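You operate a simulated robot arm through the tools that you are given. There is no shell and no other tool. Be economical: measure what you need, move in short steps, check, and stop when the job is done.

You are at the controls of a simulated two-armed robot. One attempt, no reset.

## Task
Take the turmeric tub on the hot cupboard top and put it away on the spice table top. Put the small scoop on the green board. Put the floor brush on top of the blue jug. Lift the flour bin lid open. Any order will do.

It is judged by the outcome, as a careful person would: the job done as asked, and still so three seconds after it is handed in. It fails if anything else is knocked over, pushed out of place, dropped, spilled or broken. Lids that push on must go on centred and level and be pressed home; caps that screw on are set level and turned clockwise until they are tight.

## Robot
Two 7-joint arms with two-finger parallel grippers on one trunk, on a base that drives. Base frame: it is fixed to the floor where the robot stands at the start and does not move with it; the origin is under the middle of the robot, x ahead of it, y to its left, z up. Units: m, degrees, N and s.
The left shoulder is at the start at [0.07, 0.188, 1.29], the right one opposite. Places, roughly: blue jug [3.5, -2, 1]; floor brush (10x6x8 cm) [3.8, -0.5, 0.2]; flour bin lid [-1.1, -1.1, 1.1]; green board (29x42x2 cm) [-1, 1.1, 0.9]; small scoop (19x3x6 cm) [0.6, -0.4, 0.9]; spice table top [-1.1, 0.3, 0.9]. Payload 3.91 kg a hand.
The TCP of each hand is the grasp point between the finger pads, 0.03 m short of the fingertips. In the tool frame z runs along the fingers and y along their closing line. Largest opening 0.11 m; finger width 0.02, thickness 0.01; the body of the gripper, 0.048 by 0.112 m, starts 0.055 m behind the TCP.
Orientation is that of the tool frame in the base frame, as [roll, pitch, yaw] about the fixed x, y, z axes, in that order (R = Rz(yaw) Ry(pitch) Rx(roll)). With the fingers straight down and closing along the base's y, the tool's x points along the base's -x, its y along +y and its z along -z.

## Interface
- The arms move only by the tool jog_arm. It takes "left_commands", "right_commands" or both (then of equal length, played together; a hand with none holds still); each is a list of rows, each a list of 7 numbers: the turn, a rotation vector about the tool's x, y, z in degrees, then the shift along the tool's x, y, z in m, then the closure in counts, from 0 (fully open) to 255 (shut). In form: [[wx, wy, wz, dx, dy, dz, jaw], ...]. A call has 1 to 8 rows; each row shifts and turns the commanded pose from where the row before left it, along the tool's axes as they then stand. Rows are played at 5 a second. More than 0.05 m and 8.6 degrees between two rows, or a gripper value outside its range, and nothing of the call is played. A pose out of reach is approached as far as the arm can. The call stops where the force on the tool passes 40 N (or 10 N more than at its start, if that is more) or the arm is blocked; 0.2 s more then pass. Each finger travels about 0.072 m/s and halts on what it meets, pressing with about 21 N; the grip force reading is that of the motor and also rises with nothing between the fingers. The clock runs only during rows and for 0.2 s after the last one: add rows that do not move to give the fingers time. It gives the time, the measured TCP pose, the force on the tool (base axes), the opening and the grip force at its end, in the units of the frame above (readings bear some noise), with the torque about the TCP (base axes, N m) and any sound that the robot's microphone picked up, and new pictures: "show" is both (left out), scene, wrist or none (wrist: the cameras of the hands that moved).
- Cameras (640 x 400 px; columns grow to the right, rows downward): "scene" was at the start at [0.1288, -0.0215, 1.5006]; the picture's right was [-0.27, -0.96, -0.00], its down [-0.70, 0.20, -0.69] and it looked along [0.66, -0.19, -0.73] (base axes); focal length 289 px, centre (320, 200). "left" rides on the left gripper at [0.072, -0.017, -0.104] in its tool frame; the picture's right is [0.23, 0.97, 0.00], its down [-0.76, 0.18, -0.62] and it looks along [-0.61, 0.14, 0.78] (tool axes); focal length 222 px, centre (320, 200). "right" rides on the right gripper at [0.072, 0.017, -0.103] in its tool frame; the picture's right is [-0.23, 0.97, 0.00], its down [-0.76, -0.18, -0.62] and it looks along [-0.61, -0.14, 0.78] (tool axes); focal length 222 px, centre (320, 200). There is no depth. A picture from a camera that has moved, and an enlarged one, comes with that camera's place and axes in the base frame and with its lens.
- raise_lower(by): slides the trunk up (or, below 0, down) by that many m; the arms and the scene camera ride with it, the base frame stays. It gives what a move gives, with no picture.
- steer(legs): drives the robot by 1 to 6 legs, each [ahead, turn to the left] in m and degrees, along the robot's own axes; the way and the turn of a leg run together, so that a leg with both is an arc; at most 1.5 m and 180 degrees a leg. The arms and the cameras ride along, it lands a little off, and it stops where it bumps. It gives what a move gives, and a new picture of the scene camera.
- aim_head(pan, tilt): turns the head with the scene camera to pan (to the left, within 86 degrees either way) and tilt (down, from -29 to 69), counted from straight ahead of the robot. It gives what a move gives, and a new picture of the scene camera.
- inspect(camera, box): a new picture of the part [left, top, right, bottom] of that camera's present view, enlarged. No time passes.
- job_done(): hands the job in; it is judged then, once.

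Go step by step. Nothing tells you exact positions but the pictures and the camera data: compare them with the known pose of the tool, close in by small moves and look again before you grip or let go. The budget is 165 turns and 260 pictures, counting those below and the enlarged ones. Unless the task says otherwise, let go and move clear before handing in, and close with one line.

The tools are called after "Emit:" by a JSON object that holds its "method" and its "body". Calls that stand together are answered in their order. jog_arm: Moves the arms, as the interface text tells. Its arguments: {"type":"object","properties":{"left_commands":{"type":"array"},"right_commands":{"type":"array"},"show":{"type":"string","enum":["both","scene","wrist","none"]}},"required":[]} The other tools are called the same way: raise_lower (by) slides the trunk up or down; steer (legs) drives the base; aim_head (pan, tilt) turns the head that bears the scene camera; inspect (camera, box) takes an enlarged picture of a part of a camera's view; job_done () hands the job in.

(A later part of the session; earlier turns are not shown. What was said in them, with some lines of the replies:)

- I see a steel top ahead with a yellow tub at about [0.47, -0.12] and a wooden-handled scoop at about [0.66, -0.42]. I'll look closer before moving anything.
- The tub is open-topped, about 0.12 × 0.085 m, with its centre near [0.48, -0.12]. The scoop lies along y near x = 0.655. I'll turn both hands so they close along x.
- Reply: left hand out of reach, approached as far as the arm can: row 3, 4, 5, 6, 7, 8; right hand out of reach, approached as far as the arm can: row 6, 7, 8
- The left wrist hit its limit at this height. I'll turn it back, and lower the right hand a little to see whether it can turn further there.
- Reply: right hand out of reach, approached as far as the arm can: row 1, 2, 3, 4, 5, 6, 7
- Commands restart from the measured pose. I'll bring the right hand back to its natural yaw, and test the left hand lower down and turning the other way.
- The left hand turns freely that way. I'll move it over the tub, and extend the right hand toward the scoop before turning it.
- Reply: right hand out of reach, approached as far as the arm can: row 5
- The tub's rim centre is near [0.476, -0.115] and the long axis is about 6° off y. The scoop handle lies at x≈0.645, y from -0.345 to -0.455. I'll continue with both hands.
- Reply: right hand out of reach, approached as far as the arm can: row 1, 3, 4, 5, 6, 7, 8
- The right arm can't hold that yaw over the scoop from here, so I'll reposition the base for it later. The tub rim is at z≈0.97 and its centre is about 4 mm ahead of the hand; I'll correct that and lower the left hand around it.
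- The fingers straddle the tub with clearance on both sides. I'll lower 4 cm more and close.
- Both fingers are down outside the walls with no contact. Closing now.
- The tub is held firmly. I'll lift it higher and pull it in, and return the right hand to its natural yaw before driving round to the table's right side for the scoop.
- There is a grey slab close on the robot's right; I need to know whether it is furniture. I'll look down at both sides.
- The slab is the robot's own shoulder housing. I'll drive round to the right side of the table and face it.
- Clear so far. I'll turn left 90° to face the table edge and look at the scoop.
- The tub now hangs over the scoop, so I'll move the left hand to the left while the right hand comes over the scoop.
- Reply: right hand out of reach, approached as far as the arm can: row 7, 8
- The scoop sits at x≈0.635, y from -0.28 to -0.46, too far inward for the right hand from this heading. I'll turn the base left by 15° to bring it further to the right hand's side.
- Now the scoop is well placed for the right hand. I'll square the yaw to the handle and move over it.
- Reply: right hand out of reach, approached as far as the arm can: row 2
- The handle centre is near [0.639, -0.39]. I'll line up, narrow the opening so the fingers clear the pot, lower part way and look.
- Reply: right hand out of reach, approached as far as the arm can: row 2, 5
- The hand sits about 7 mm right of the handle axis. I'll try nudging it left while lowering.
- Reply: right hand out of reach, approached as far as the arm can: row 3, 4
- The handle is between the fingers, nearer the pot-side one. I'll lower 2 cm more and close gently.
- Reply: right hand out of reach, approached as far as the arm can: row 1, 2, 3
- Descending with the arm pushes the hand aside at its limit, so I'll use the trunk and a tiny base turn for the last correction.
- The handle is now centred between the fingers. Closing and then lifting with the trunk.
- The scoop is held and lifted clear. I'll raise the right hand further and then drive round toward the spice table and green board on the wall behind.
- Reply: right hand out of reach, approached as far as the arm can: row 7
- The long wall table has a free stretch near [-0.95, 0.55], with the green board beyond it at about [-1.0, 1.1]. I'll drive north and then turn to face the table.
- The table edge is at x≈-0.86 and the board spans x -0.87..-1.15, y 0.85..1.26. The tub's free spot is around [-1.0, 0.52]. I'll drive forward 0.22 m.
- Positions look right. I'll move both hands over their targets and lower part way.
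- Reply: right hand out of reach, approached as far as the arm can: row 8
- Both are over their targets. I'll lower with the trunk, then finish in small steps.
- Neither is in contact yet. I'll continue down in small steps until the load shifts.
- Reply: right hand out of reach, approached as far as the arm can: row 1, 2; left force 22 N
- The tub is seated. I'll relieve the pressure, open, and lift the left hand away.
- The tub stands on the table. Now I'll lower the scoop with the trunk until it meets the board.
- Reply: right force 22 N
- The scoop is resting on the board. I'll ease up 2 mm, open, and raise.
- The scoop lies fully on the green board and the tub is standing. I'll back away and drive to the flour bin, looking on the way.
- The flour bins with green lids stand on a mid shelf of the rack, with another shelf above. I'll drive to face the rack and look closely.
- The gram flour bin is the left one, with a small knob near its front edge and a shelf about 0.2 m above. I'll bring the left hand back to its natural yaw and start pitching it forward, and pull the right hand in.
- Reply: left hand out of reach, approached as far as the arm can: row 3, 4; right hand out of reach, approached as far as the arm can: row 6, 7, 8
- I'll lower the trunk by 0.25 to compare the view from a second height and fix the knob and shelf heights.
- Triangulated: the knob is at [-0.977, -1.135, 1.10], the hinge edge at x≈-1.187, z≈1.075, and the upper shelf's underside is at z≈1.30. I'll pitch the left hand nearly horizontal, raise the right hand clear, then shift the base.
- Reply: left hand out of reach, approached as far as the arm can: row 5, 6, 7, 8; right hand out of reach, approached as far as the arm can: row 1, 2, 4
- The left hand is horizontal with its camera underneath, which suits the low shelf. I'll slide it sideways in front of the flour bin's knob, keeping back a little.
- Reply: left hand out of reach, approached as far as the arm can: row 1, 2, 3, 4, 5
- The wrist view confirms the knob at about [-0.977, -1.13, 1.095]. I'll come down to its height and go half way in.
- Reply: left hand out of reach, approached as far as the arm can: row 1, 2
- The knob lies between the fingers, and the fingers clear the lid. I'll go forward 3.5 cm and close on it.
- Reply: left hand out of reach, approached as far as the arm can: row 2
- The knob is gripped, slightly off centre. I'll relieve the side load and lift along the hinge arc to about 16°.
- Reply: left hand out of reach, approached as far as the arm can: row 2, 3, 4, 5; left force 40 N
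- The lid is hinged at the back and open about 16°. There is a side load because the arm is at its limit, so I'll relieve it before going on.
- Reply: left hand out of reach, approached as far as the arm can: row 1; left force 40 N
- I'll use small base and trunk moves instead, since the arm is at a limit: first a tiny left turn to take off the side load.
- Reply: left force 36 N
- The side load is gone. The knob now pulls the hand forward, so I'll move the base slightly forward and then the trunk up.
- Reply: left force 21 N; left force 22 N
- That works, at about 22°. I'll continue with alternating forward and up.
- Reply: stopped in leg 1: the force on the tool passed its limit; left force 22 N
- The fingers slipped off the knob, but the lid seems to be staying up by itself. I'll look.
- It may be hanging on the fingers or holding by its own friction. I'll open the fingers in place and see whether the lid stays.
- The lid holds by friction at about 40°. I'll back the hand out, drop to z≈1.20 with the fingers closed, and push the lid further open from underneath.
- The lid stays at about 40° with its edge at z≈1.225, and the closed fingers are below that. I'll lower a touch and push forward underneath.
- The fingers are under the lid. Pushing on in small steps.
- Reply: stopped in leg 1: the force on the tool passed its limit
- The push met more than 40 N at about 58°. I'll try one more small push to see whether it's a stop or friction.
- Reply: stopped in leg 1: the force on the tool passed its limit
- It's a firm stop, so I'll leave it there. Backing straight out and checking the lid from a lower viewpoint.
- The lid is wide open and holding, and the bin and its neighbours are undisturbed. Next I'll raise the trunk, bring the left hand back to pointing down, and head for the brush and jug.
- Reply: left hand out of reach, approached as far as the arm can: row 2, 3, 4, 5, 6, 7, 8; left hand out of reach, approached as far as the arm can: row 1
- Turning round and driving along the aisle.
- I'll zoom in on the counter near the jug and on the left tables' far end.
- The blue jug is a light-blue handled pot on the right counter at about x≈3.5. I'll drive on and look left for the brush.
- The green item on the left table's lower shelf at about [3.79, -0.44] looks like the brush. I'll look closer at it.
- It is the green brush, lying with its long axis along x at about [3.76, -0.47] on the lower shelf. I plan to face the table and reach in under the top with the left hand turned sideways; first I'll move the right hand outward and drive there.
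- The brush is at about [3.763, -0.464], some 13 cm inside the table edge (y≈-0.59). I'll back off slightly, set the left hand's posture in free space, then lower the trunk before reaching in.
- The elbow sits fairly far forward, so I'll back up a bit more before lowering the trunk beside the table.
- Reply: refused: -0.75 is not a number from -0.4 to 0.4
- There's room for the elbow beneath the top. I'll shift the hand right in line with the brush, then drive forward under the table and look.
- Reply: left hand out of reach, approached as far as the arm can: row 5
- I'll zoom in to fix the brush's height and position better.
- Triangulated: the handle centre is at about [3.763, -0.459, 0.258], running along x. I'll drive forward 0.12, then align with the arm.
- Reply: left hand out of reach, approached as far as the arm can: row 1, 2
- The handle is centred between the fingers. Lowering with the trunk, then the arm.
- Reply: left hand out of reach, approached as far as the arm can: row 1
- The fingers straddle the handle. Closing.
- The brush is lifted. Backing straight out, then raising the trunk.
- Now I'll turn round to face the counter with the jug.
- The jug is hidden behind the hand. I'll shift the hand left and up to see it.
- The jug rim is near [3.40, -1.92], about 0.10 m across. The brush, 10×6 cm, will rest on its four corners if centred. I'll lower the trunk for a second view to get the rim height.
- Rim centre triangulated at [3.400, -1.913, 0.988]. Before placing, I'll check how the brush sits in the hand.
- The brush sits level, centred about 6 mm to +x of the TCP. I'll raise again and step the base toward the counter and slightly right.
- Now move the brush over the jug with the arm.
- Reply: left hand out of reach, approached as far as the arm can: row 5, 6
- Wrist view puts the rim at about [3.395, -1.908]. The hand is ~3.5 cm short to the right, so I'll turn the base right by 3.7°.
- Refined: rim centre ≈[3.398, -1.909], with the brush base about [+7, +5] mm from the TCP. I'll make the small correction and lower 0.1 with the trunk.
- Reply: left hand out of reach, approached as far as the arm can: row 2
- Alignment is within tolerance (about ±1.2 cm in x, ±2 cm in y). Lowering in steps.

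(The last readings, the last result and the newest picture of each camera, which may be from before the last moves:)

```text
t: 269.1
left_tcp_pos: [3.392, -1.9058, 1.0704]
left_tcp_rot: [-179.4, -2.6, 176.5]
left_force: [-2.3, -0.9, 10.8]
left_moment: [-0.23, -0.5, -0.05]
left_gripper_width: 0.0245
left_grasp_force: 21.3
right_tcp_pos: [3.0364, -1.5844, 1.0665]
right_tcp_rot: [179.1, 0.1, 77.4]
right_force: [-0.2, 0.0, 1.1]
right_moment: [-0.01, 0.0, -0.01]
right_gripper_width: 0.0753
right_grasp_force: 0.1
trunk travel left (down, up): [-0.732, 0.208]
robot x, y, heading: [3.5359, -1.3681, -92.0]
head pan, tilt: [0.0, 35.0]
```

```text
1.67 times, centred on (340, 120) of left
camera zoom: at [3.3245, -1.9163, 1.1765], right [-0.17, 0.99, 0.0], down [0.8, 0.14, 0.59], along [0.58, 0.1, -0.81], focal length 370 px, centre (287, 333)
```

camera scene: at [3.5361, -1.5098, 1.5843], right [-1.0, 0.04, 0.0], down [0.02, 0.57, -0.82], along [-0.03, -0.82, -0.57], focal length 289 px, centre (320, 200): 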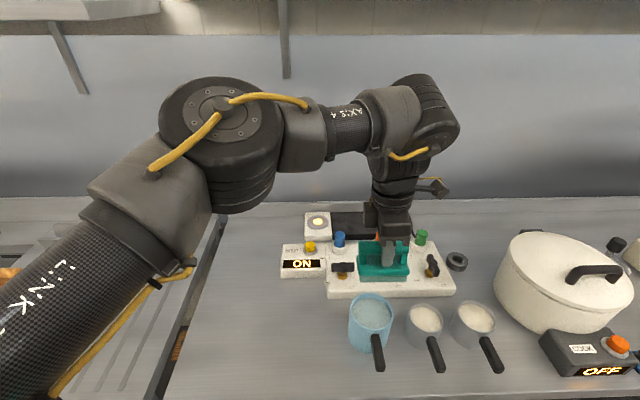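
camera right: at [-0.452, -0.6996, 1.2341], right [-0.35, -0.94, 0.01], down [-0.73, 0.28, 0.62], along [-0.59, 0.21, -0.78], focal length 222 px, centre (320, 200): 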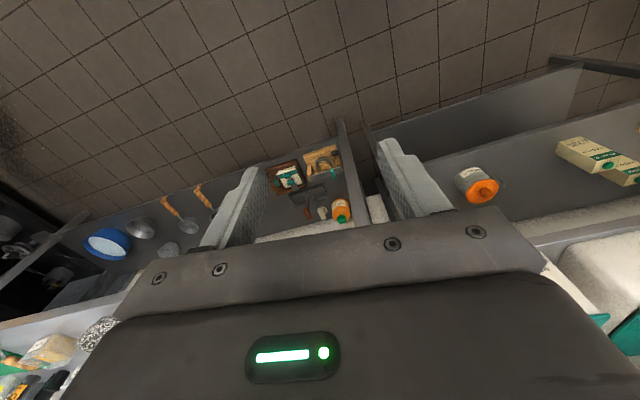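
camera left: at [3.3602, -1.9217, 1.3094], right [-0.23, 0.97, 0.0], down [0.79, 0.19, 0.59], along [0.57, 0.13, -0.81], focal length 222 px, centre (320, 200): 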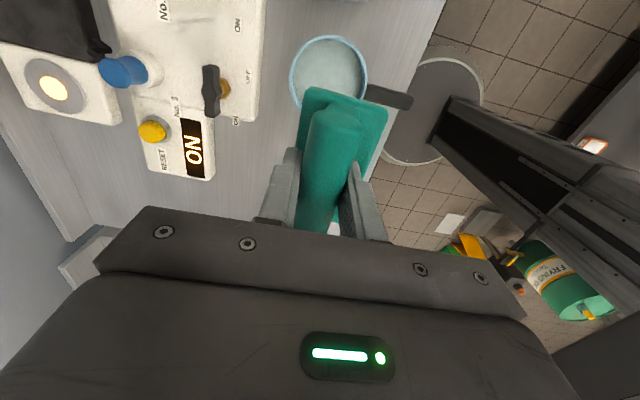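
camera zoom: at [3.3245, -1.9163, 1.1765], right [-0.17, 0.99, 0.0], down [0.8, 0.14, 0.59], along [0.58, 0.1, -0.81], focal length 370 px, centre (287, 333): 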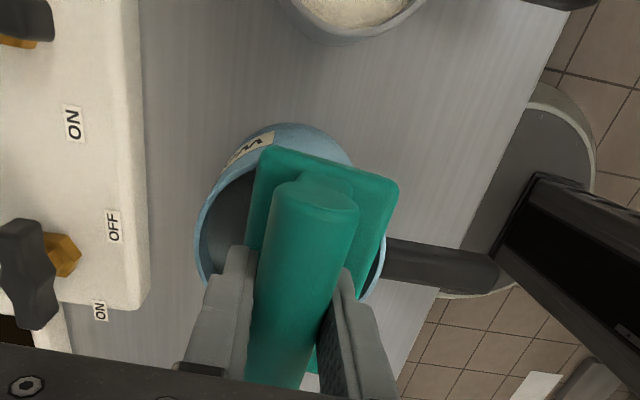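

Contact at z≈1.070, but the brush is about 7 mm short in x and 1 cm toward the robot relative to the rim. I'll lift 2 cm and correct with the base.

Emit:
{"method": "raise_lower", "body": {"by": 0.02}}

Emit:
{"method": "steer", "body": {"legs": [[0.01, 0.75]]}}

Emit:
{"method": "inspect", "body": {"camera": "left", "box": [220, 0, 460, 240]}}

```text
t: 269.8
left_tcp_pos: [3.3932, -1.9048, 1.089]
left_tcp_rot: [-179.4, -2.5, 176.5]
left_force: [0.4, 0.0, -0.9]
left_moment: [0.01, -0.01, 0.01]
left_gripper_width: 0.0248
left_grasp_force: 20.7
right_tcp_pos: [3.0368, -1.5847, 1.0861]
right_tcp_rot: [179.2, 0.0, 77.3]
right_force: [0.6, -0.7, 0.3]
right_moment: [-0.02, 0.01, -0.02]
right_gripper_width: 0.0755
right_grasp_force: 0.0
trunk travel left (down, up): [-0.752, 0.188]
robot x, y, heading: [3.5383, -1.3709, -92.1]
head pan, tilt: [0.0, 35.0]
```

```text
t: 270.5
left_tcp_pos: [3.3987, -1.915, 1.0895]
left_tcp_rot: [-179.3, -2.5, 177.2]
left_force: [-0.4, -0.3, -1.0]
left_moment: [-0.02, 0.02, 0.02]
left_gripper_width: 0.0247
left_grasp_force: 20.9
right_tcp_pos: [3.0378, -1.5987, 1.0857]
right_tcp_rot: [179.2, 0.1, 78.1]
right_force: [-0.5, -0.3, 0.1]
right_moment: [0.0, 0.02, -0.01]
right_gripper_width: 0.0752
right_grasp_force: 0.1
trunk travel left (down, up): [-0.752, 0.188]
robot x, y, heading: [3.5385, -1.3817, -91.3]
head pan, tilt: [0.0, 35.0]
camera scene: at [3.5339, -1.5143, 1.4699], right [-1.0, 0.02, 0.0], down [0.01, 0.57, -0.82], along [-0.02, -0.82, -0.57], focal length 289 px, centre (320, 200)
```

scene: 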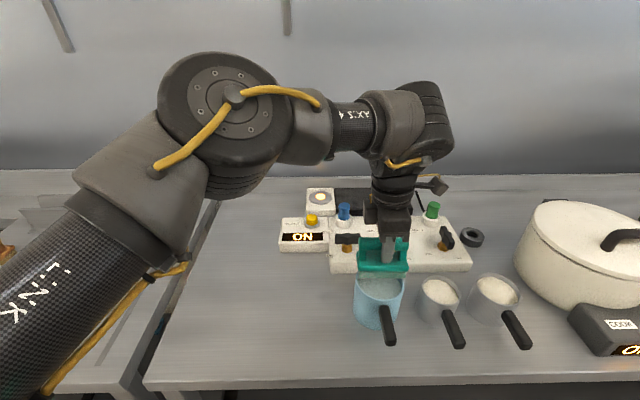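

```text
1.67 times, centred on (340, 120) of left
camera zoom: at [3.3301, -1.9267, 1.1966], right [-0.18, 0.98, 0.0], down [0.8, 0.15, 0.59], along [0.58, 0.1, -0.81], focal length 370 px, centre (287, 333)
```

zoom: 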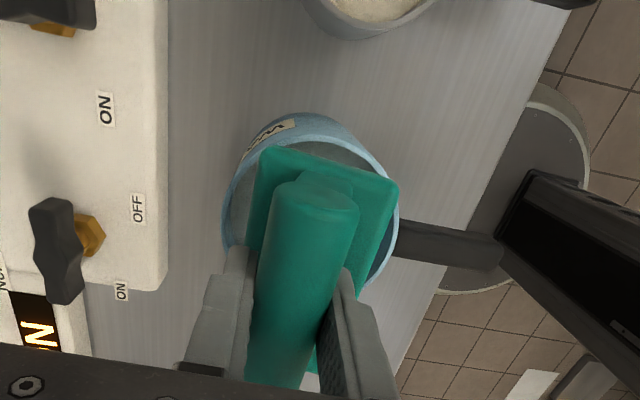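

Much better. One more small turn (0.4°) for x, then lower.

Emit:
{"method": "steer", "body": {"legs": [[0, 0.45]]}}

Emit:
{"method": "raise_lower", "body": {"by": -0.018}}

Emit:
{"method": "inspect", "body": {"camera": "left", "box": [220, 0, 460, 240]}}

Emit:
{"method": "inspect", "body": {"camera": "scene", "box": [310, 170, 470, 290]}}

```text
t: 271.2
left_tcp_pos: [3.402, -1.9189, 1.0881]
left_tcp_rot: [-179.4, -2.6, 177.6]
left_force: [-0.6, -0.2, -0.4]
left_moment: [-0.01, 0.01, 0.0]
left_gripper_width: 0.025
left_grasp_force: 20.8
right_tcp_pos: [3.0404, -1.6055, 1.0861]
right_tcp_rot: [179.1, 0.0, 78.6]
right_force: [0.2, 0.5, -0.2]
right_moment: [0.0, 0.05, 0.02]
right_gripper_width: 0.0753
right_grasp_force: 0.1
trunk travel left (down, up): [-0.752, 0.188]
robot x, y, heading: [3.534, -1.3819, -90.8]
head pan, tilt: [0.0, 35.0]
camera scene: at [3.5353, -1.5177, 1.4695], right [-1.0, 0.02, 0.0], down [0.01, 0.57, -0.82], along [-0.01, -0.82, -0.57], focal length 289 px, centre (320, 200)
```

scene: 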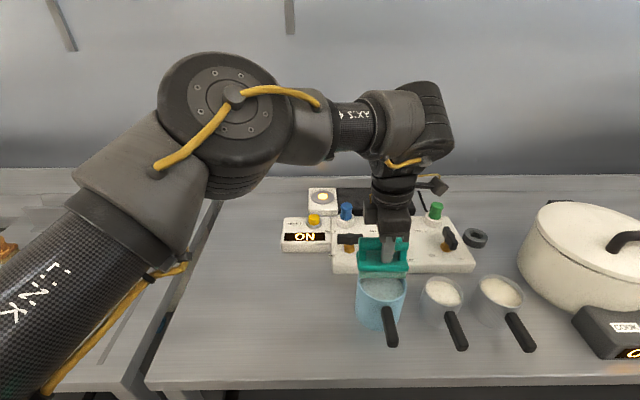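

```text
t: 271.9
left_tcp_pos: [3.4037, -1.9186, 1.0703]
left_tcp_rot: [-179.3, -2.6, 177.6]
left_force: [0.2, 0.3, -0.6]
left_moment: [0.02, 0.0, 0.02]
left_gripper_width: 0.0244
left_grasp_force: 21.5
right_tcp_pos: [3.0405, -1.6047, 1.0679]
right_tcp_rot: [179.1, 0.0, 78.5]
right_force: [-0.5, -0.2, 0.5]
right_moment: [0.01, 0.0, 0.02]
right_gripper_width: 0.0755
right_grasp_force: 0.1
trunk travel left (down, up): [-0.734, 0.206]
robot x, y, heading: [3.5382, -1.3791, -91.0]
head pan, tilt: [0.0, 35.0]
```

```text
1.67 times, centred on (340, 120) of left
camera zoom: at [3.3349, -1.9311, 1.1772], right [-0.19, 0.98, 0.0], down [0.8, 0.15, 0.59], along [0.58, 0.11, -0.81], focal length 370 px, centre (287, 333)
```

zoom: 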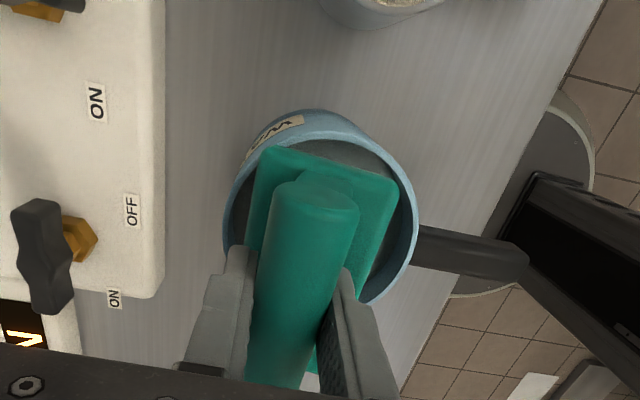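

```text
3.33 times, centred on (390, 230) of scene
camera zoom: at [3.5357, -1.5178, 1.4515], right [-1.0, 0.02, 0.0], down [0.01, 0.57, -0.82], along [-0.01, -0.82, -0.57], focal length 964 px, centre (87, 100)
```

zoom: 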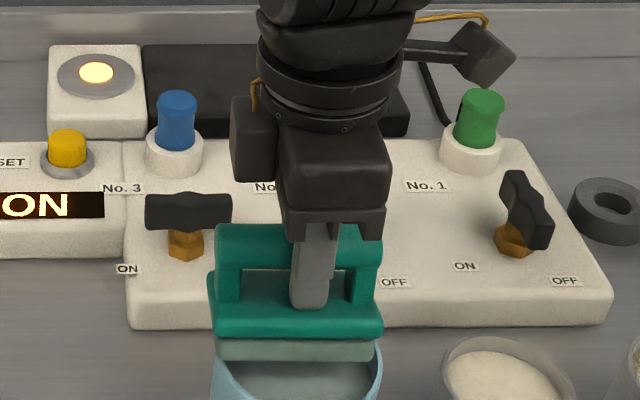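

Not yet touching, and the view shows the brush now about 8 mm too far from me in y and 3 mm short in x. Correcting by small base moves.

Emit:
{"method": "raise_lower", "body": {"by": 0.008}}

Emit:
{"method": "steer", "body": {"legs": [[-0.008, 0.3]]}}

Emit:
{"method": "inspect", "body": {"camera": "left", "box": [220, 0, 460, 240]}}

```text
t: 272.4
left_tcp_pos: [3.4041, -1.9169, 1.0778]
left_tcp_rot: [-179.4, -2.7, 177.6]
left_force: [-0.2, -0.4, -1.7]
left_moment: [0.01, 0.06, 0.02]
left_gripper_width: 0.0248
left_grasp_force: 20.5
right_tcp_pos: [3.0417, -1.6052, 1.0769]
right_tcp_rot: [179.1, 0.0, 78.7]
right_force: [0.0, 0.3, 0.0]
right_moment: [-0.01, -0.01, 0.0]
right_gripper_width: 0.0754
right_grasp_force: 0.0
trunk travel left (down, up): [-0.742, 0.198]
robot x, y, heading: [3.5345, -1.3806, -91.1]
head pan, tilt: [0.0, 35.0]
```

```text
t: 273.2
left_tcp_pos: [3.4061, -1.913, 1.0778]
left_tcp_rot: [-179.5, -2.6, 178.0]
left_force: [0.5, 0.2, -1.8]
left_moment: [0.0, 0.01, 0.0]
left_gripper_width: 0.0246
left_grasp_force: 20.7
right_tcp_pos: [3.0427, -1.6014, 1.0748]
right_tcp_rot: [179.1, -0.1, 78.8]
right_force: [-0.3, 0.0, 1.3]
right_moment: [0.02, -0.01, 0.01]
right_gripper_width: 0.0751
right_grasp_force: 0.1
trunk travel left (down, up): [-0.742, 0.198]
robot x, y, heading: [3.5397, -1.371, -90.7]
head pan, tilt: [0.0, 35.0]
camera scene: at [3.5362, -1.5123, 1.4592], right [-1.0, 0.01, 0.0], down [0.01, 0.58, -0.82], along [-0.01, -0.82, -0.58], focal length 289 px, centre (320, 200)
```

scene: 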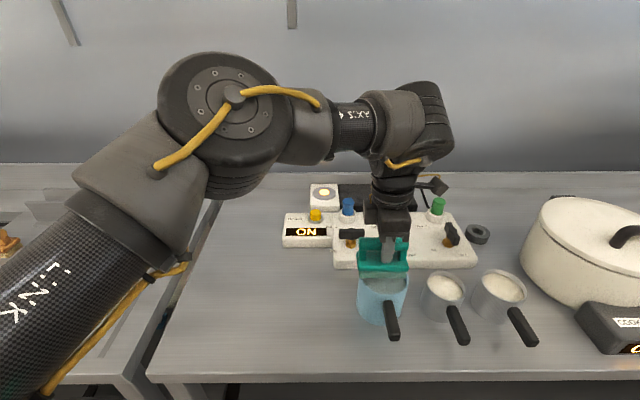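

```text
1.67 times, centred on (340, 120) of left
camera zoom: at [3.3378, -1.9262, 1.184], right [-0.19, 0.98, 0.0], down [0.79, 0.15, 0.59], along [0.58, 0.11, -0.81], focal length 370 px, centre (287, 333)
```

zoom: 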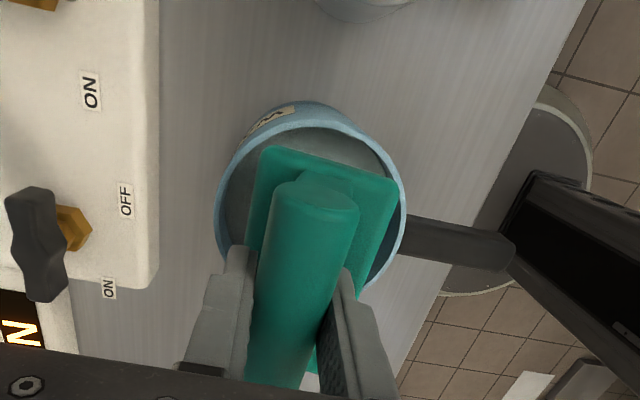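

Now x looks centred; y is still about 5 mm too far. One more small backward step, then lower.

Emit:
{"method": "steer", "body": {"legs": [[-0.007, 0]]}}

Emit:
{"method": "raise_lower", "body": {"by": -0.01}}

Emit:
{"method": "raise_lower", "body": {"by": -0.005}}

Emit:
{"method": "inspect", "body": {"camera": "left", "box": [220, 0, 460, 240]}}

```text
t: 273.9
left_tcp_pos: [3.4059, -1.9048, 1.0779]
left_tcp_rot: [-179.4, -2.5, 178.1]
left_force: [-0.4, -0.4, -0.8]
left_moment: [0.01, -0.01, 0.01]
left_gripper_width: 0.0249
left_grasp_force: 21.2
right_tcp_pos: [3.043, -1.5941, 1.0752]
right_tcp_rot: [179.2, -0.1, 78.9]
right_force: [-0.6, -0.9, 0.3]
right_moment: [-0.02, 0.0, -0.03]
right_gripper_width: 0.0752
right_grasp_force: 0.0
trunk travel left (down, up): [-0.742, 0.198]
robot x, y, heading: [3.5337, -1.3633, -90.6]
head pan, tilt: [0.0, 35.0]
camera scene: at [3.5366, -1.505, 1.4592], right [-1.0, 0.01, 0.0], down [0.01, 0.57, -0.82], along [-0.01, -0.82, -0.58], focal length 289 px, centre (320, 200)
```

scene: 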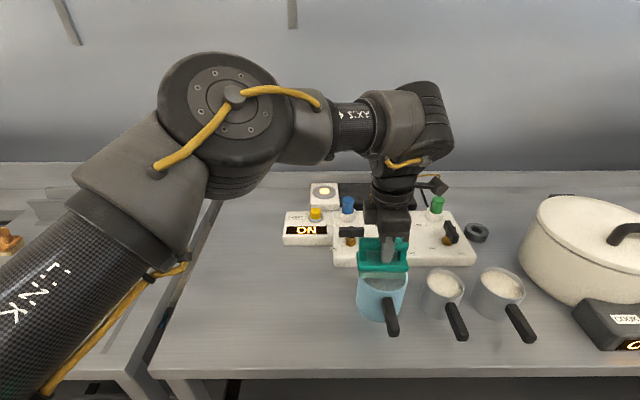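

```text
t: 274.5
left_tcp_pos: [3.4062, -1.9028, 1.0696]
left_tcp_rot: [-179.3, -2.6, 178.0]
left_force: [-0.6, 1.1, 7.6]
left_moment: [-0.06, -0.35, 0.02]
left_gripper_width: 0.0245
left_grasp_force: 21.0
right_tcp_pos: [3.0435, -1.5936, 1.0668]
right_tcp_rot: [179.1, 0.1, 78.9]
right_force: [0.3, 0.4, 0.8]
right_moment: [0.02, -0.01, -0.01]
right_gripper_width: 0.0754
right_grasp_force: 0.1
trunk travel left (down, up): [-0.732, 0.208]
robot x, y, heading: [3.5413, -1.3673, -90.6]
head pan, tilt: [0.0, 35.0]
```

```text
t: 275.0
left_tcp_pos: [3.4062, -1.8998, 1.0672]
left_tcp_rot: [-179.0, -2.6, 177.9]
left_force: [-2.3, 5.7, 33.5]
left_moment: [-0.12, -0.21, 0.38]
left_gripper_width: 0.0248
left_grasp_force: 20.8
right_tcp_pos: [3.0435, -1.5909, 1.0634]
right_tcp_rot: [179.1, 0.2, 78.9]
right_force: [0.2, 0.1, -0.3]
right_moment: [-0.02, 0.0, 0.01]
right_gripper_width: 0.0755
right_grasp_force: 0.0
trunk travel left (down, up): [-0.727, 0.213]
robot x, y, heading: [3.5337, -1.3586, -90.5]
head pan, tilt: [0.0, 35.0]
```

```text
1.67 times, centred on (340, 120) of left
camera zoom: at [3.3383, -1.9131, 1.1743], right [-0.19, 0.98, 0.0], down [0.8, 0.16, 0.58], along [0.57, 0.11, -0.81], focal length 370 px, centre (287, 333)
```

zoom: 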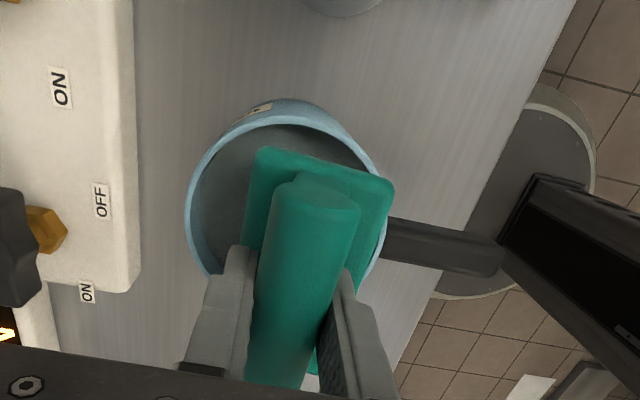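

In contact, but the base drifted and the brush is now about 9 mm too close to me in y. I'll lift slightly and correct with the arm.

Emit:
{"method": "raise_lower", "body": {"by": 0.012}}

Emit:
{"method": "jog_arm", "body": {"left_commands": [[0, 0, 0, 0, -0.005, 0, 230], [0, 0, 0, 0, -0.004, 0, 230], [0, 0, 0, 0, 0, 0, 230]], "show": "none"}}

Emit:
{"method": "inspect", "body": {"camera": "left", "box": [220, 0, 460, 240]}}

```text
t: 275.6
left_tcp_pos: [3.4073, -1.9031, 1.0745]
left_tcp_rot: [-179.3, -2.5, 178.0]
left_force: [0.7, 0.4, -1.4]
left_moment: [-0.01, 0.03, -0.05]
left_gripper_width: 0.0244
left_grasp_force: 20.5
right_tcp_pos: [3.043, -1.5935, 1.0731]
right_tcp_rot: [179.1, 0.1, 78.9]
right_force: [0.1, 0.1, -0.5]
right_moment: [-0.03, -0.01, -0.01]
right_gripper_width: 0.0756
right_grasp_force: 0.0
trunk travel left (down, up): [-0.739, 0.201]
robot x, y, heading: [3.5352, -1.3646, -90.6]
head pan, tilt: [0.0, 35.0]
```

```text
t: 276.4
left_tcp_pos: [3.4071, -1.9044, 1.0758]
left_tcp_rot: [-179.4, -2.6, 177.9]
left_force: [-0.6, 0.4, -0.9]
left_moment: [0.01, -0.02, 0.01]
left_gripper_width: 0.0243
left_grasp_force: 21.0
left hand out of reach, approached as far as the arm can: row 1, 2
right_tcp_pos: [3.043, -1.5933, 1.072]
right_tcp_rot: [179.0, 0.0, 78.9]
right_force: [-0.3, -0.2, 0.0]
right_moment: [-0.01, 0.02, 0.04]
right_gripper_width: 0.0754
right_grasp_force: 0.1
trunk travel left (down, up): [-0.739, 0.201]
robot x, y, heading: [3.5342, -1.3648, -90.7]
head pan, tilt: [0.0, 35.0]
```

```text
1.67 times, centred on (340, 120) of left
camera zoom: at [3.3382, -1.9175, 1.182], right [-0.19, 0.98, 0.0], down [0.79, 0.16, 0.59], along [0.58, 0.11, -0.81], focal length 370 px, centre (287, 333)
```

zoom: 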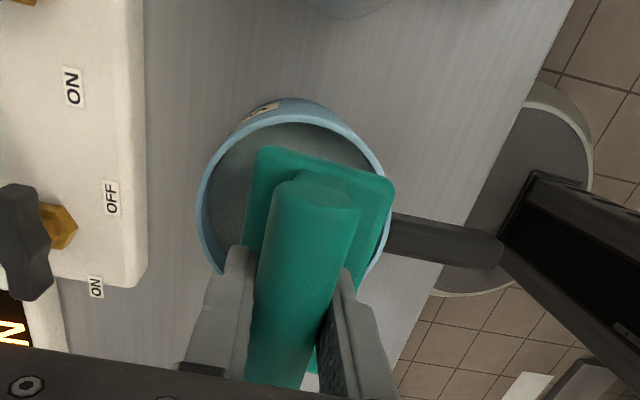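

At 33 N the contact moments were nearly balanced, so the rim did support the brush at both ends. I'll step forward ~4 mm, set down lightly and check the moments.

Emit:
{"method": "steer", "body": {"legs": [[0.004, 0]]}}

Emit:
{"method": "raise_lower", "body": {"by": -0.009}}

Emit:
{"method": "inspect", "body": {"camera": "left", "box": [220, 0, 460, 240]}}

```text
t: 277.2
left_tcp_pos: [3.4062, -1.9079, 1.0756]
left_tcp_rot: [-179.3, -2.7, 178.0]
left_force: [0.4, 0.8, -0.6]
left_moment: [-0.02, -0.02, -0.01]
left_gripper_width: 0.0244
left_grasp_force: 20.4
right_tcp_pos: [3.0427, -1.5973, 1.0727]
right_tcp_rot: [179.0, 0.1, 78.9]
right_force: [0.2, -0.3, 0.1]
right_moment: [-0.02, 0.0, 0.03]
right_gripper_width: 0.0756
right_grasp_force: 0.0
trunk travel left (down, up): [-0.739, 0.201]
robot x, y, heading: [3.5356, -1.3692, -90.7]
head pan, tilt: [0.0, 35.0]
camera scene: at [3.5367, -1.5057, 1.4567], right [-1.0, 0.01, 0.0], down [0.01, 0.57, -0.82], along [-0.01, -0.82, -0.57], focal length 289 px, centre (320, 200)
```

scene: 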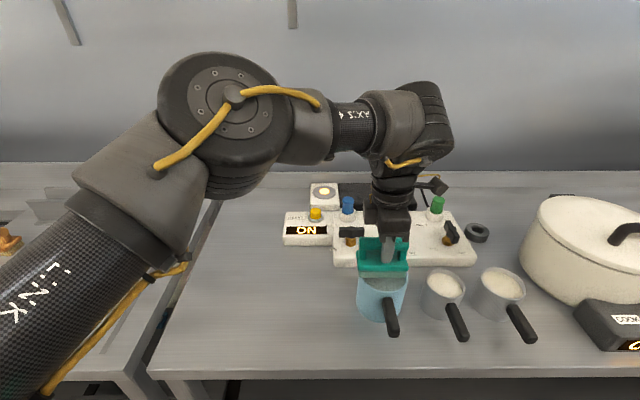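

```text
t: 277.7
left_tcp_pos: [3.407, -1.9066, 1.0677]
left_tcp_rot: [-179.3, -2.6, 178.1]
left_force: [0.9, 3.6, 10.2]
left_moment: [0.03, -0.15, 0.17]
left_gripper_width: 0.0245
left_grasp_force: 21.3
right_tcp_pos: [3.0423, -1.596, 1.0635]
right_tcp_rot: [179.2, 0.1, 78.9]
right_force: [-0.4, -0.3, 0.1]
right_moment: [-0.02, -0.02, -0.03]
right_gripper_width: 0.0755
right_grasp_force: 0.0
trunk travel left (down, up): [-0.73, 0.21]
robot x, y, heading: [3.5372, -1.3711, -90.8]
head pan, tilt: [0.0, 35.0]
```

```text
1.67 times, centred on (340, 120) of left
camera zoom: at [3.3385, -1.9201, 1.1745], right [-0.19, 0.98, 0.0], down [0.8, 0.16, 0.59], along [0.57, 0.11, -0.81], focal length 370 px, centre (287, 333)
```

zoom: 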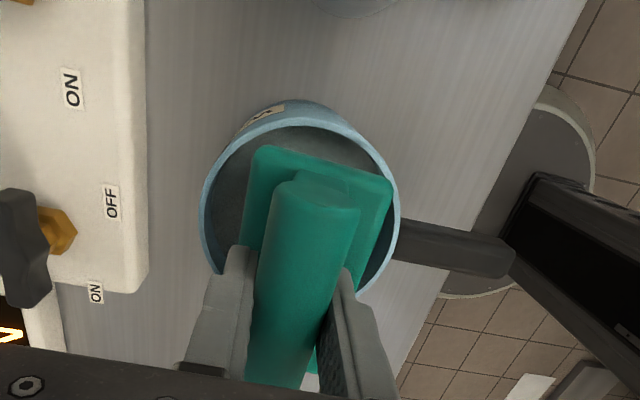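

The brush sits on the rim and the contact is well centred (10 N, small moments). I'll open the fingers and look before moving.

Emit:
{"method": "jog_arm", "body": {"left_commands": [[0, 0, 0, 0, 0, 0, 185], [0, 0, 0, 0, 0, 0, 160], [0, 0, 0, 0, 0, 0, 140], [0, 0, 0, 0, 0, 0, 140]], "show": "none"}}

Emit:
{"method": "inspect", "body": {"camera": "left", "box": [220, 0, 460, 240]}}

Emit:
{"method": "inspect", "body": {"camera": "scene", "box": [310, 190, 470, 330]}}

```text
t: 278.7
left_tcp_pos: [3.4054, -1.9086, 1.0658]
left_tcp_rot: [-179.4, -2.6, 178.1]
left_force: [0.1, -0.2, 0.4]
left_moment: [-0.01, -0.01, 0.0]
left_gripper_width: 0.0496
left_grasp_force: 0.1
right_tcp_pos: [3.0414, -1.598, 1.0652]
right_tcp_rot: [179.0, 0.0, 78.9]
right_force: [-0.2, 0.3, -0.1]
right_moment: [0.01, -0.01, 0.03]
right_gripper_width: 0.0754
right_grasp_force: 0.0
trunk travel left (down, up): [-0.73, 0.21]
robot x, y, heading: [3.5351, -1.3725, -90.7]
head pan, tilt: [0.0, 35.0]
```

```text
1.67 times, centred on (340, 120) of left
camera zoom: at [3.3382, -1.9213, 1.1731], right [-0.19, 0.98, 0.0], down [0.79, 0.16, 0.59], along [0.58, 0.11, -0.81], focal length 370 px, centre (287, 333)
```

zoom: 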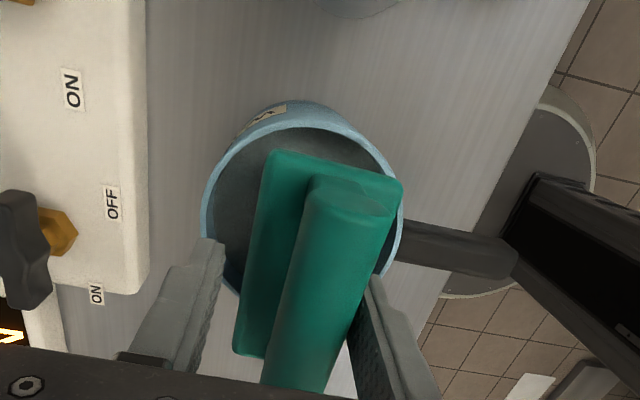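

```text
2.86 times, centred on (390, 260) of scene
camera zoom: at [3.5366, -1.5068, 1.4475], right [-1.0, 0.01, 0.0], down [0.01, 0.57, -0.82], along [-0.01, -0.82, -0.57], focal length 827 px, centre (120, 29)
```

zoom: 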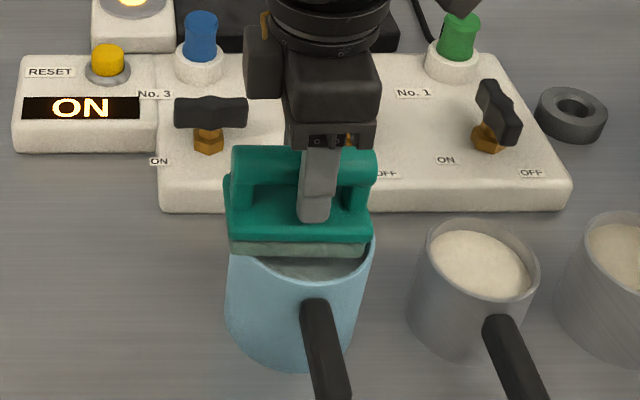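

The brush leaned toward me on release: its front corners are inside the rim, so it's too far back by about 1 cm, and it is now leaning on the near finger. I'll re-close to straighten it, then lift slightly.

Emit:
{"method": "jog_arm", "body": {"left_commands": [[0, 0, 0, 0, 0, 0, 230], [0, 0, 0, 0, 0, 0, 230], [0, 0, 0, 0, 0, 0, 230], [0, 0, 0, 0, 0, 0, 230]], "show": "none"}}

Emit:
{"method": "raise_lower", "body": {"by": 0.03}}

Emit:
{"method": "inspect", "body": {"camera": "left", "box": [220, 0, 460, 240]}}

Emit:
{"method": "inspect", "body": {"camera": "scene", "box": [310, 190, 470, 330]}}

```text
t: 279.7
left_tcp_pos: [3.4055, -1.9084, 1.0659]
left_tcp_rot: [-179.3, -2.6, 178.1]
left_force: [-1.0, -0.4, 0.0]
left_moment: [-0.02, 0.02, 0.03]
left_gripper_width: 0.0244
left_grasp_force: 21.1
right_tcp_pos: [3.0428, -1.5975, 1.064]
right_tcp_rot: [179.1, 0.0, 79.0]
right_force: [-0.2, -0.2, -0.2]
right_moment: [-0.02, -0.03, -0.01]
right_gripper_width: 0.0756
right_grasp_force: 0.2
trunk travel left (down, up): [-0.73, 0.21]
robot x, y, heading: [3.5407, -1.3682, -90.8]
head pan, tilt: [0.0, 35.0]
```

```text
t: 280.5
left_tcp_pos: [3.406, -1.9087, 1.0969]
left_tcp_rot: [-179.4, -2.6, 177.9]
left_force: [0.1, 0.3, -0.8]
left_moment: [0.02, -0.03, 0.01]
left_gripper_width: 0.0244
left_grasp_force: 21.4
right_tcp_pos: [3.042, -1.5974, 1.0941]
right_tcp_rot: [179.1, 0.0, 79.0]
right_force: [0.5, 0.1, 0.3]
right_moment: [0.02, 0.01, 0.06]
right_gripper_width: 0.0756
right_grasp_force: 0.0
trunk travel left (down, up): [-0.76, 0.18]
robot x, y, heading: [3.5376, -1.3697, -90.6]
head pan, tilt: [0.0, 35.0]
```

```text
1.67 times, centred on (340, 120) of left
camera zoom: at [3.3381, -1.9216, 1.203], right [-0.19, 0.98, 0.0], down [0.79, 0.16, 0.59], along [0.58, 0.11, -0.81], focal length 370 px, centre (287, 333)
```

zoom: 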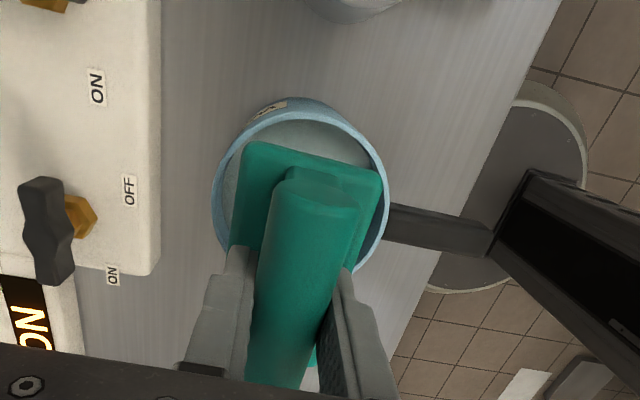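

```text
2.86 times, centred on (390, 260) of scene
camera zoom: at [3.5365, -1.5072, 1.4775], right [-1.0, 0.01, 0.0], down [0.01, 0.57, -0.82], along [-0.01, -0.82, -0.57], focal length 827 px, centre (120, 29)
```

zoom: 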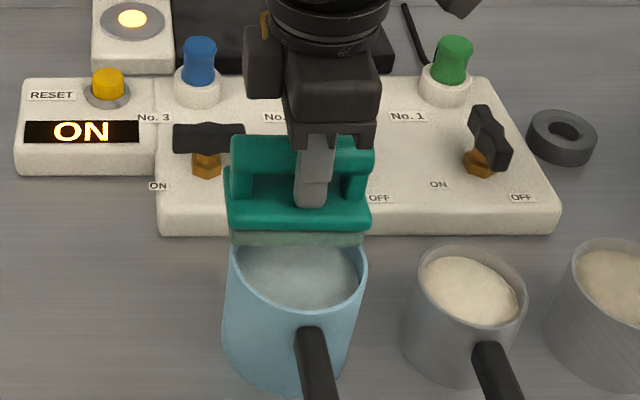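

Looking again with parallax taken into account: on release the brush had actually levelled itself and was centred on the rim, and the earlier lean was in the grip. It is now held level, so I'll shift 7 mm toward me and set it down again.

Emit:
{"method": "jog_arm", "body": {"left_commands": [[0, 0, 0, 0, 0.004, 0, 230], [0, 0, 0, 0, 0.003, 0, 230], [0, 0, 0, 0, 0, 0, 230]], "show": "none"}}

Emit:
{"method": "raise_lower", "body": {"by": -0.028}}

Emit:
{"method": "inspect", "body": {"camera": "left", "box": [220, 0, 460, 240]}}

```text
t: 281.3
left_tcp_pos: [3.4071, -1.9006, 1.0963]
left_tcp_rot: [-179.3, -2.7, 177.9]
left_force: [-0.1, -0.5, -1.3]
left_moment: [0.03, 0.04, 0.0]
left_gripper_width: 0.0247
left_grasp_force: 21.0
right_tcp_pos: [3.0433, -1.5981, 1.0942]
right_tcp_rot: [179.0, 0.1, 78.9]
right_force: [0.0, 0.5, -0.3]
right_moment: [-0.02, -0.02, -0.03]
right_gripper_width: 0.0755
right_grasp_force: 0.1
trunk travel left (down, up): [-0.76, 0.18]
robot x, y, heading: [3.5347, -1.3718, -90.3]
head pan, tilt: [0.0, 35.0]
```

```text
t: 282.0
left_tcp_pos: [3.4073, -1.9007, 1.069]
left_tcp_rot: [-179.4, -2.7, 178.0]
left_force: [-0.7, -0.4, -1.4]
left_moment: [-0.02, 0.0, -0.02]
left_gripper_width: 0.0247
left_grasp_force: 21.0
right_tcp_pos: [3.0428, -1.5978, 1.0661]
right_tcp_rot: [179.0, 0.0, 79.0]
right_force: [0.3, -1.1, 0.1]
right_moment: [0.02, 0.09, 0.01]
right_gripper_width: 0.0755
right_grasp_force: 0.1
trunk travel left (down, up): [-0.732, 0.208]
robot x, y, heading: [3.5388, -1.3718, -90.7]
head pan, tilt: [0.0, 35.0]
```

```text
1.67 times, centred on (340, 120) of left
camera zoom: at [3.3389, -1.9139, 1.1764], right [-0.19, 0.98, 0.0], down [0.8, 0.16, 0.59], along [0.58, 0.11, -0.81], focal length 370 px, centre (287, 333)
```

zoom: 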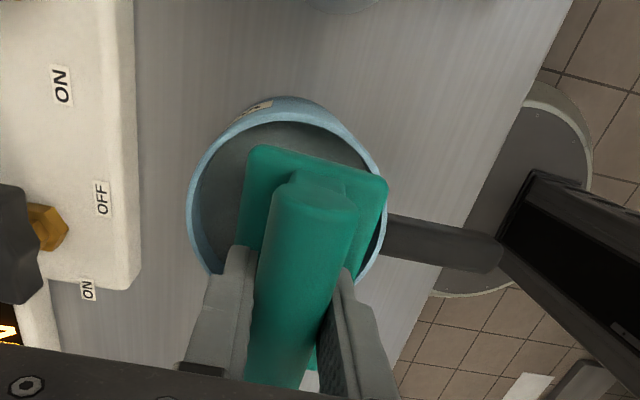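

Centred within a few millimetres now. Lowering the last bit to touch.

Emit:
{"method": "raise_lower", "body": {"by": -0.004}}

Emit:
{"method": "raise_lower", "body": {"by": -0.003}}

```text
t: 282.6
left_tcp_pos: [3.4086, -1.9013, 1.0645]
left_tcp_rot: [-179.4, -2.5, 177.9]
left_force: [-0.9, 0.0, 1.6]
left_moment: [-0.07, -0.05, 0.13]
left_gripper_width: 0.0243
left_grasp_force: 20.9
right_tcp_pos: [3.0425, -1.5969, 1.0625]
right_tcp_rot: [179.1, -0.1, 78.9]
right_force: [-0.7, 0.1, -0.4]
right_moment: [0.01, 0.0, 0.03]
right_gripper_width: 0.0755
right_grasp_force: 0.0
trunk travel left (down, up): [-0.728, 0.212]
robot x, y, heading: [3.5334, -1.3706, -90.6]
head pan, tilt: [0.0, 35.0]
```

```text
t: 283.1
left_tcp_pos: [3.4075, -1.9012, 1.0651]
left_tcp_rot: [-179.2, -2.7, 178.0]
left_force: [0.4, -2.3, 17.1]
left_moment: [-0.03, -0.01, -0.24]
left_gripper_width: 0.025
left_grasp_force: 21.3
right_tcp_pos: [3.0426, -1.5966, 1.0598]
right_tcp_rot: [179.1, 0.0, 78.9]
right_force: [0.1, 0.5, -0.4]
right_moment: [0.01, 0.0, 0.0]
right_gripper_width: 0.0754
right_grasp_force: 0.0
trunk travel left (down, up): [-0.725, 0.215]
robot x, y, heading: [3.5392, -1.3684, -90.7]
head pan, tilt: [0.0, 35.0]
```

17 N with moments near zero: fully and evenly supported. Opening.

Emit:
{"method": "raise_lower", "body": {"by": 0.001}}

Emit:
{"method": "jog_arm", "body": {"left_commands": [[0, 0, 0, 0, 0, 0, 190], [0, 0, 0, 0, 0, 0, 165], [0, 0, 0, 0, 0, 0, 135], [0, 0, 0, 0, 0, 0, 120], [0, 0, 0, 0, 0, 0, 120]], "show": "none"}}

Emit:
{"method": "inspect", "body": {"camera": "left", "box": [220, 0, 460, 240]}}

Emit:
{"method": "inspect", "body": {"camera": "scene", "box": [310, 190, 470, 330]}}

```text
t: 283.6
left_tcp_pos: [3.4076, -1.9005, 1.063]
left_tcp_rot: [-179.3, -2.7, 178.0]
left_force: [-0.1, -4.3, 14.3]
left_moment: [-0.04, 0.02, -0.21]
left_gripper_width: 0.025
left_grasp_force: 21.6
right_tcp_pos: [3.0419, -1.5972, 1.0602]
right_tcp_rot: [179.2, 0.0, 78.9]
right_force: [0.4, 0.0, -0.1]
right_moment: [-0.02, -0.02, 0.01]
right_gripper_width: 0.0754
right_grasp_force: 0.1
trunk travel left (down, up): [-0.726, 0.214]
robot x, y, heading: [3.5361, -1.3711, -90.3]
head pan, tilt: [0.0, 35.0]
```

```text
t: 284.8
left_tcp_pos: [3.4062, -1.9003, 1.0628]
left_tcp_rot: [-179.4, -2.7, 177.9]
left_force: [0.1, -0.4, 0.1]
left_moment: [-0.03, 0.0, -0.01]
left_gripper_width: 0.0581
left_grasp_force: 0.0
right_tcp_pos: [3.0424, -1.5989, 1.0603]
right_tcp_rot: [179.1, 0.0, 78.9]
right_force: [0.4, 0.4, -0.9]
right_moment: [-0.04, 0.01, -0.02]
right_gripper_width: 0.0754
right_grasp_force: 0.0
trunk travel left (down, up): [-0.726, 0.214]
robot x, y, heading: [3.5358, -1.369, -90.5]
head pan, tilt: [0.0, 35.0]
```

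```text
1.67 times, centred on (340, 120) of left
camera zoom: at [3.3385, -1.9141, 1.17], right [-0.19, 0.98, 0.0], down [0.79, 0.16, 0.59], along [0.58, 0.11, -0.81], focal length 370 px, centre (287, 333)
```

zoom: 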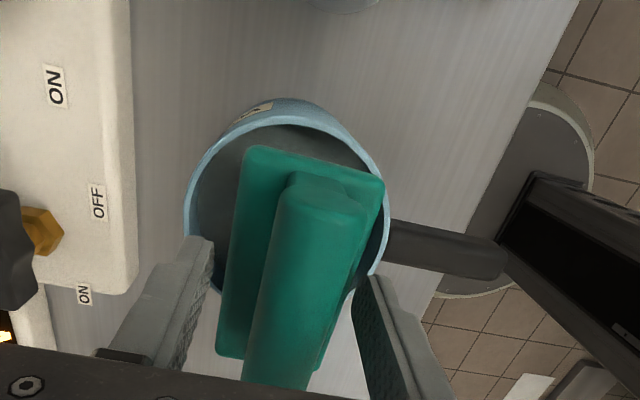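

```text
2.86 times, centred on (390, 260) of scene
camera zoom: at [3.5367, -1.5068, 1.4435], right [-1.0, 0.01, 0.0], down [0.01, 0.57, -0.82], along [-0.01, -0.82, -0.57], focal length 827 px, centre (120, 29)
```

zoom: 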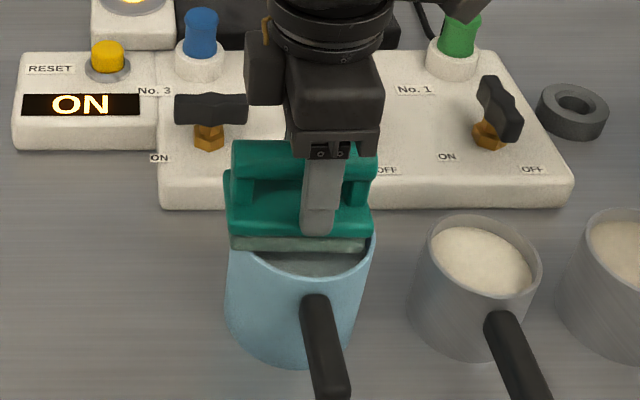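

The brush stands level on the jug by itself with the fingers clear. Raising the hand straight up.

Emit:
{"method": "raise_lower", "body": {"by": 0.12}}

Emit:
{"method": "steer", "body": {"legs": [[-0.25, 0]]}}

Emit:
{"method": "inspect", "body": {"camera": "scene", "box": [290, 160, 450, 300]}}

```text
t: 286.3
left_tcp_pos: [3.4072, -1.9008, 1.1832]
left_tcp_rot: [-179.4, -2.6, 178.0]
left_force: [-1.5, -0.2, 0.1]
left_moment: [-0.03, 0.01, 0.0]
left_gripper_width: 0.0583
left_grasp_force: 0.0
right_tcp_pos: [3.0424, -1.5975, 1.1807]
right_tcp_rot: [179.1, 0.0, 78.9]
right_force: [-0.3, 0.1, 0.0]
right_moment: [-0.01, 0.0, 0.01]
right_gripper_width: 0.0754
right_grasp_force: 0.1
trunk travel left (down, up): [-0.846, 0.094]
robot x, y, heading: [3.5351, -1.3668, -90.8]
head pan, tilt: [0.0, 35.0]
```

```text
t: 288.1
left_tcp_pos: [3.4093, -1.6533, 1.1833]
left_tcp_rot: [-179.5, -2.6, 177.9]
left_force: [-0.2, -0.2, 0.4]
left_moment: [0.05, 0.03, 0.01]
left_gripper_width: 0.0583
left_grasp_force: 0.2
right_tcp_pos: [3.0438, -1.3496, 1.1797]
right_tcp_rot: [179.1, -0.1, 78.8]
right_force: [0.3, 0.2, -0.4]
right_moment: [0.0, 0.01, -0.01]
right_gripper_width: 0.0751
right_grasp_force: 0.1
trunk travel left (down, up): [-0.846, 0.094]
robot x, y, heading: [3.5401, -1.1218, -90.6]
head pan, tilt: [0.0, 35.0]
camera scene: at [3.5392, -1.26, 1.5633], right [-1.0, 0.01, 0.0], down [0.01, 0.57, -0.82], along [-0.01, -0.82, -0.57], focal length 289 px, centre (320, 200)
```

scene: 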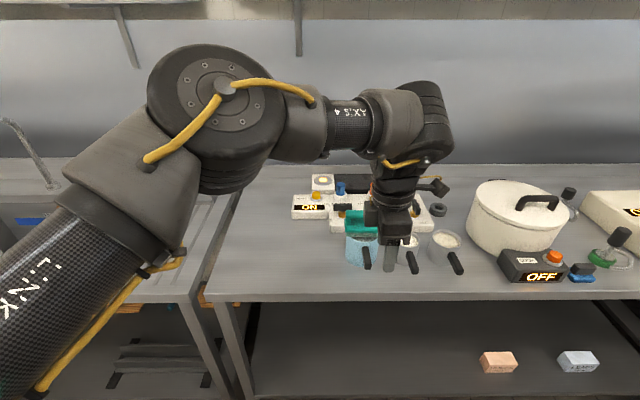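

```text
2.86 times, centred on (370, 230) of scene
camera zoom: at [3.5392, -1.26, 1.5633], right [-1.0, 0.01, 0.0], down [0.01, 0.57, -0.82], along [-0.01, -0.82, -0.57], focal length 827 px, centre (177, 114)
```

zoom: 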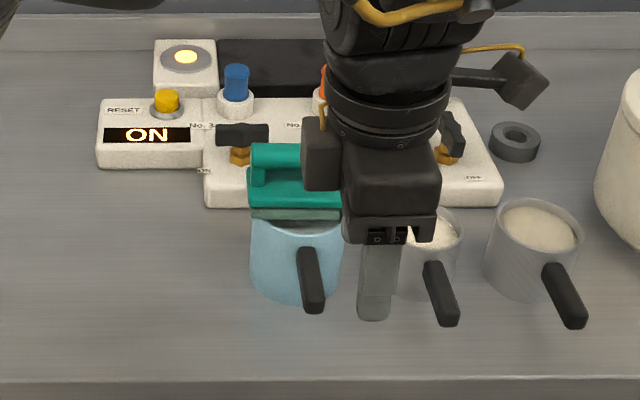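

The brush rests level on the blue jug, and the hand is clear. The tub, scoop and lid were each checked right after they were done, so I'm handing in.

Emit:
{"method": "job_done", "body": {}}

```text
The job is handed in.
```

I finished all four jobs: the turmeric tub is on the spice table, the scoop is on the green board, the brush is level on top of the blue jug, and the flour bin lid is open and holding by itself.
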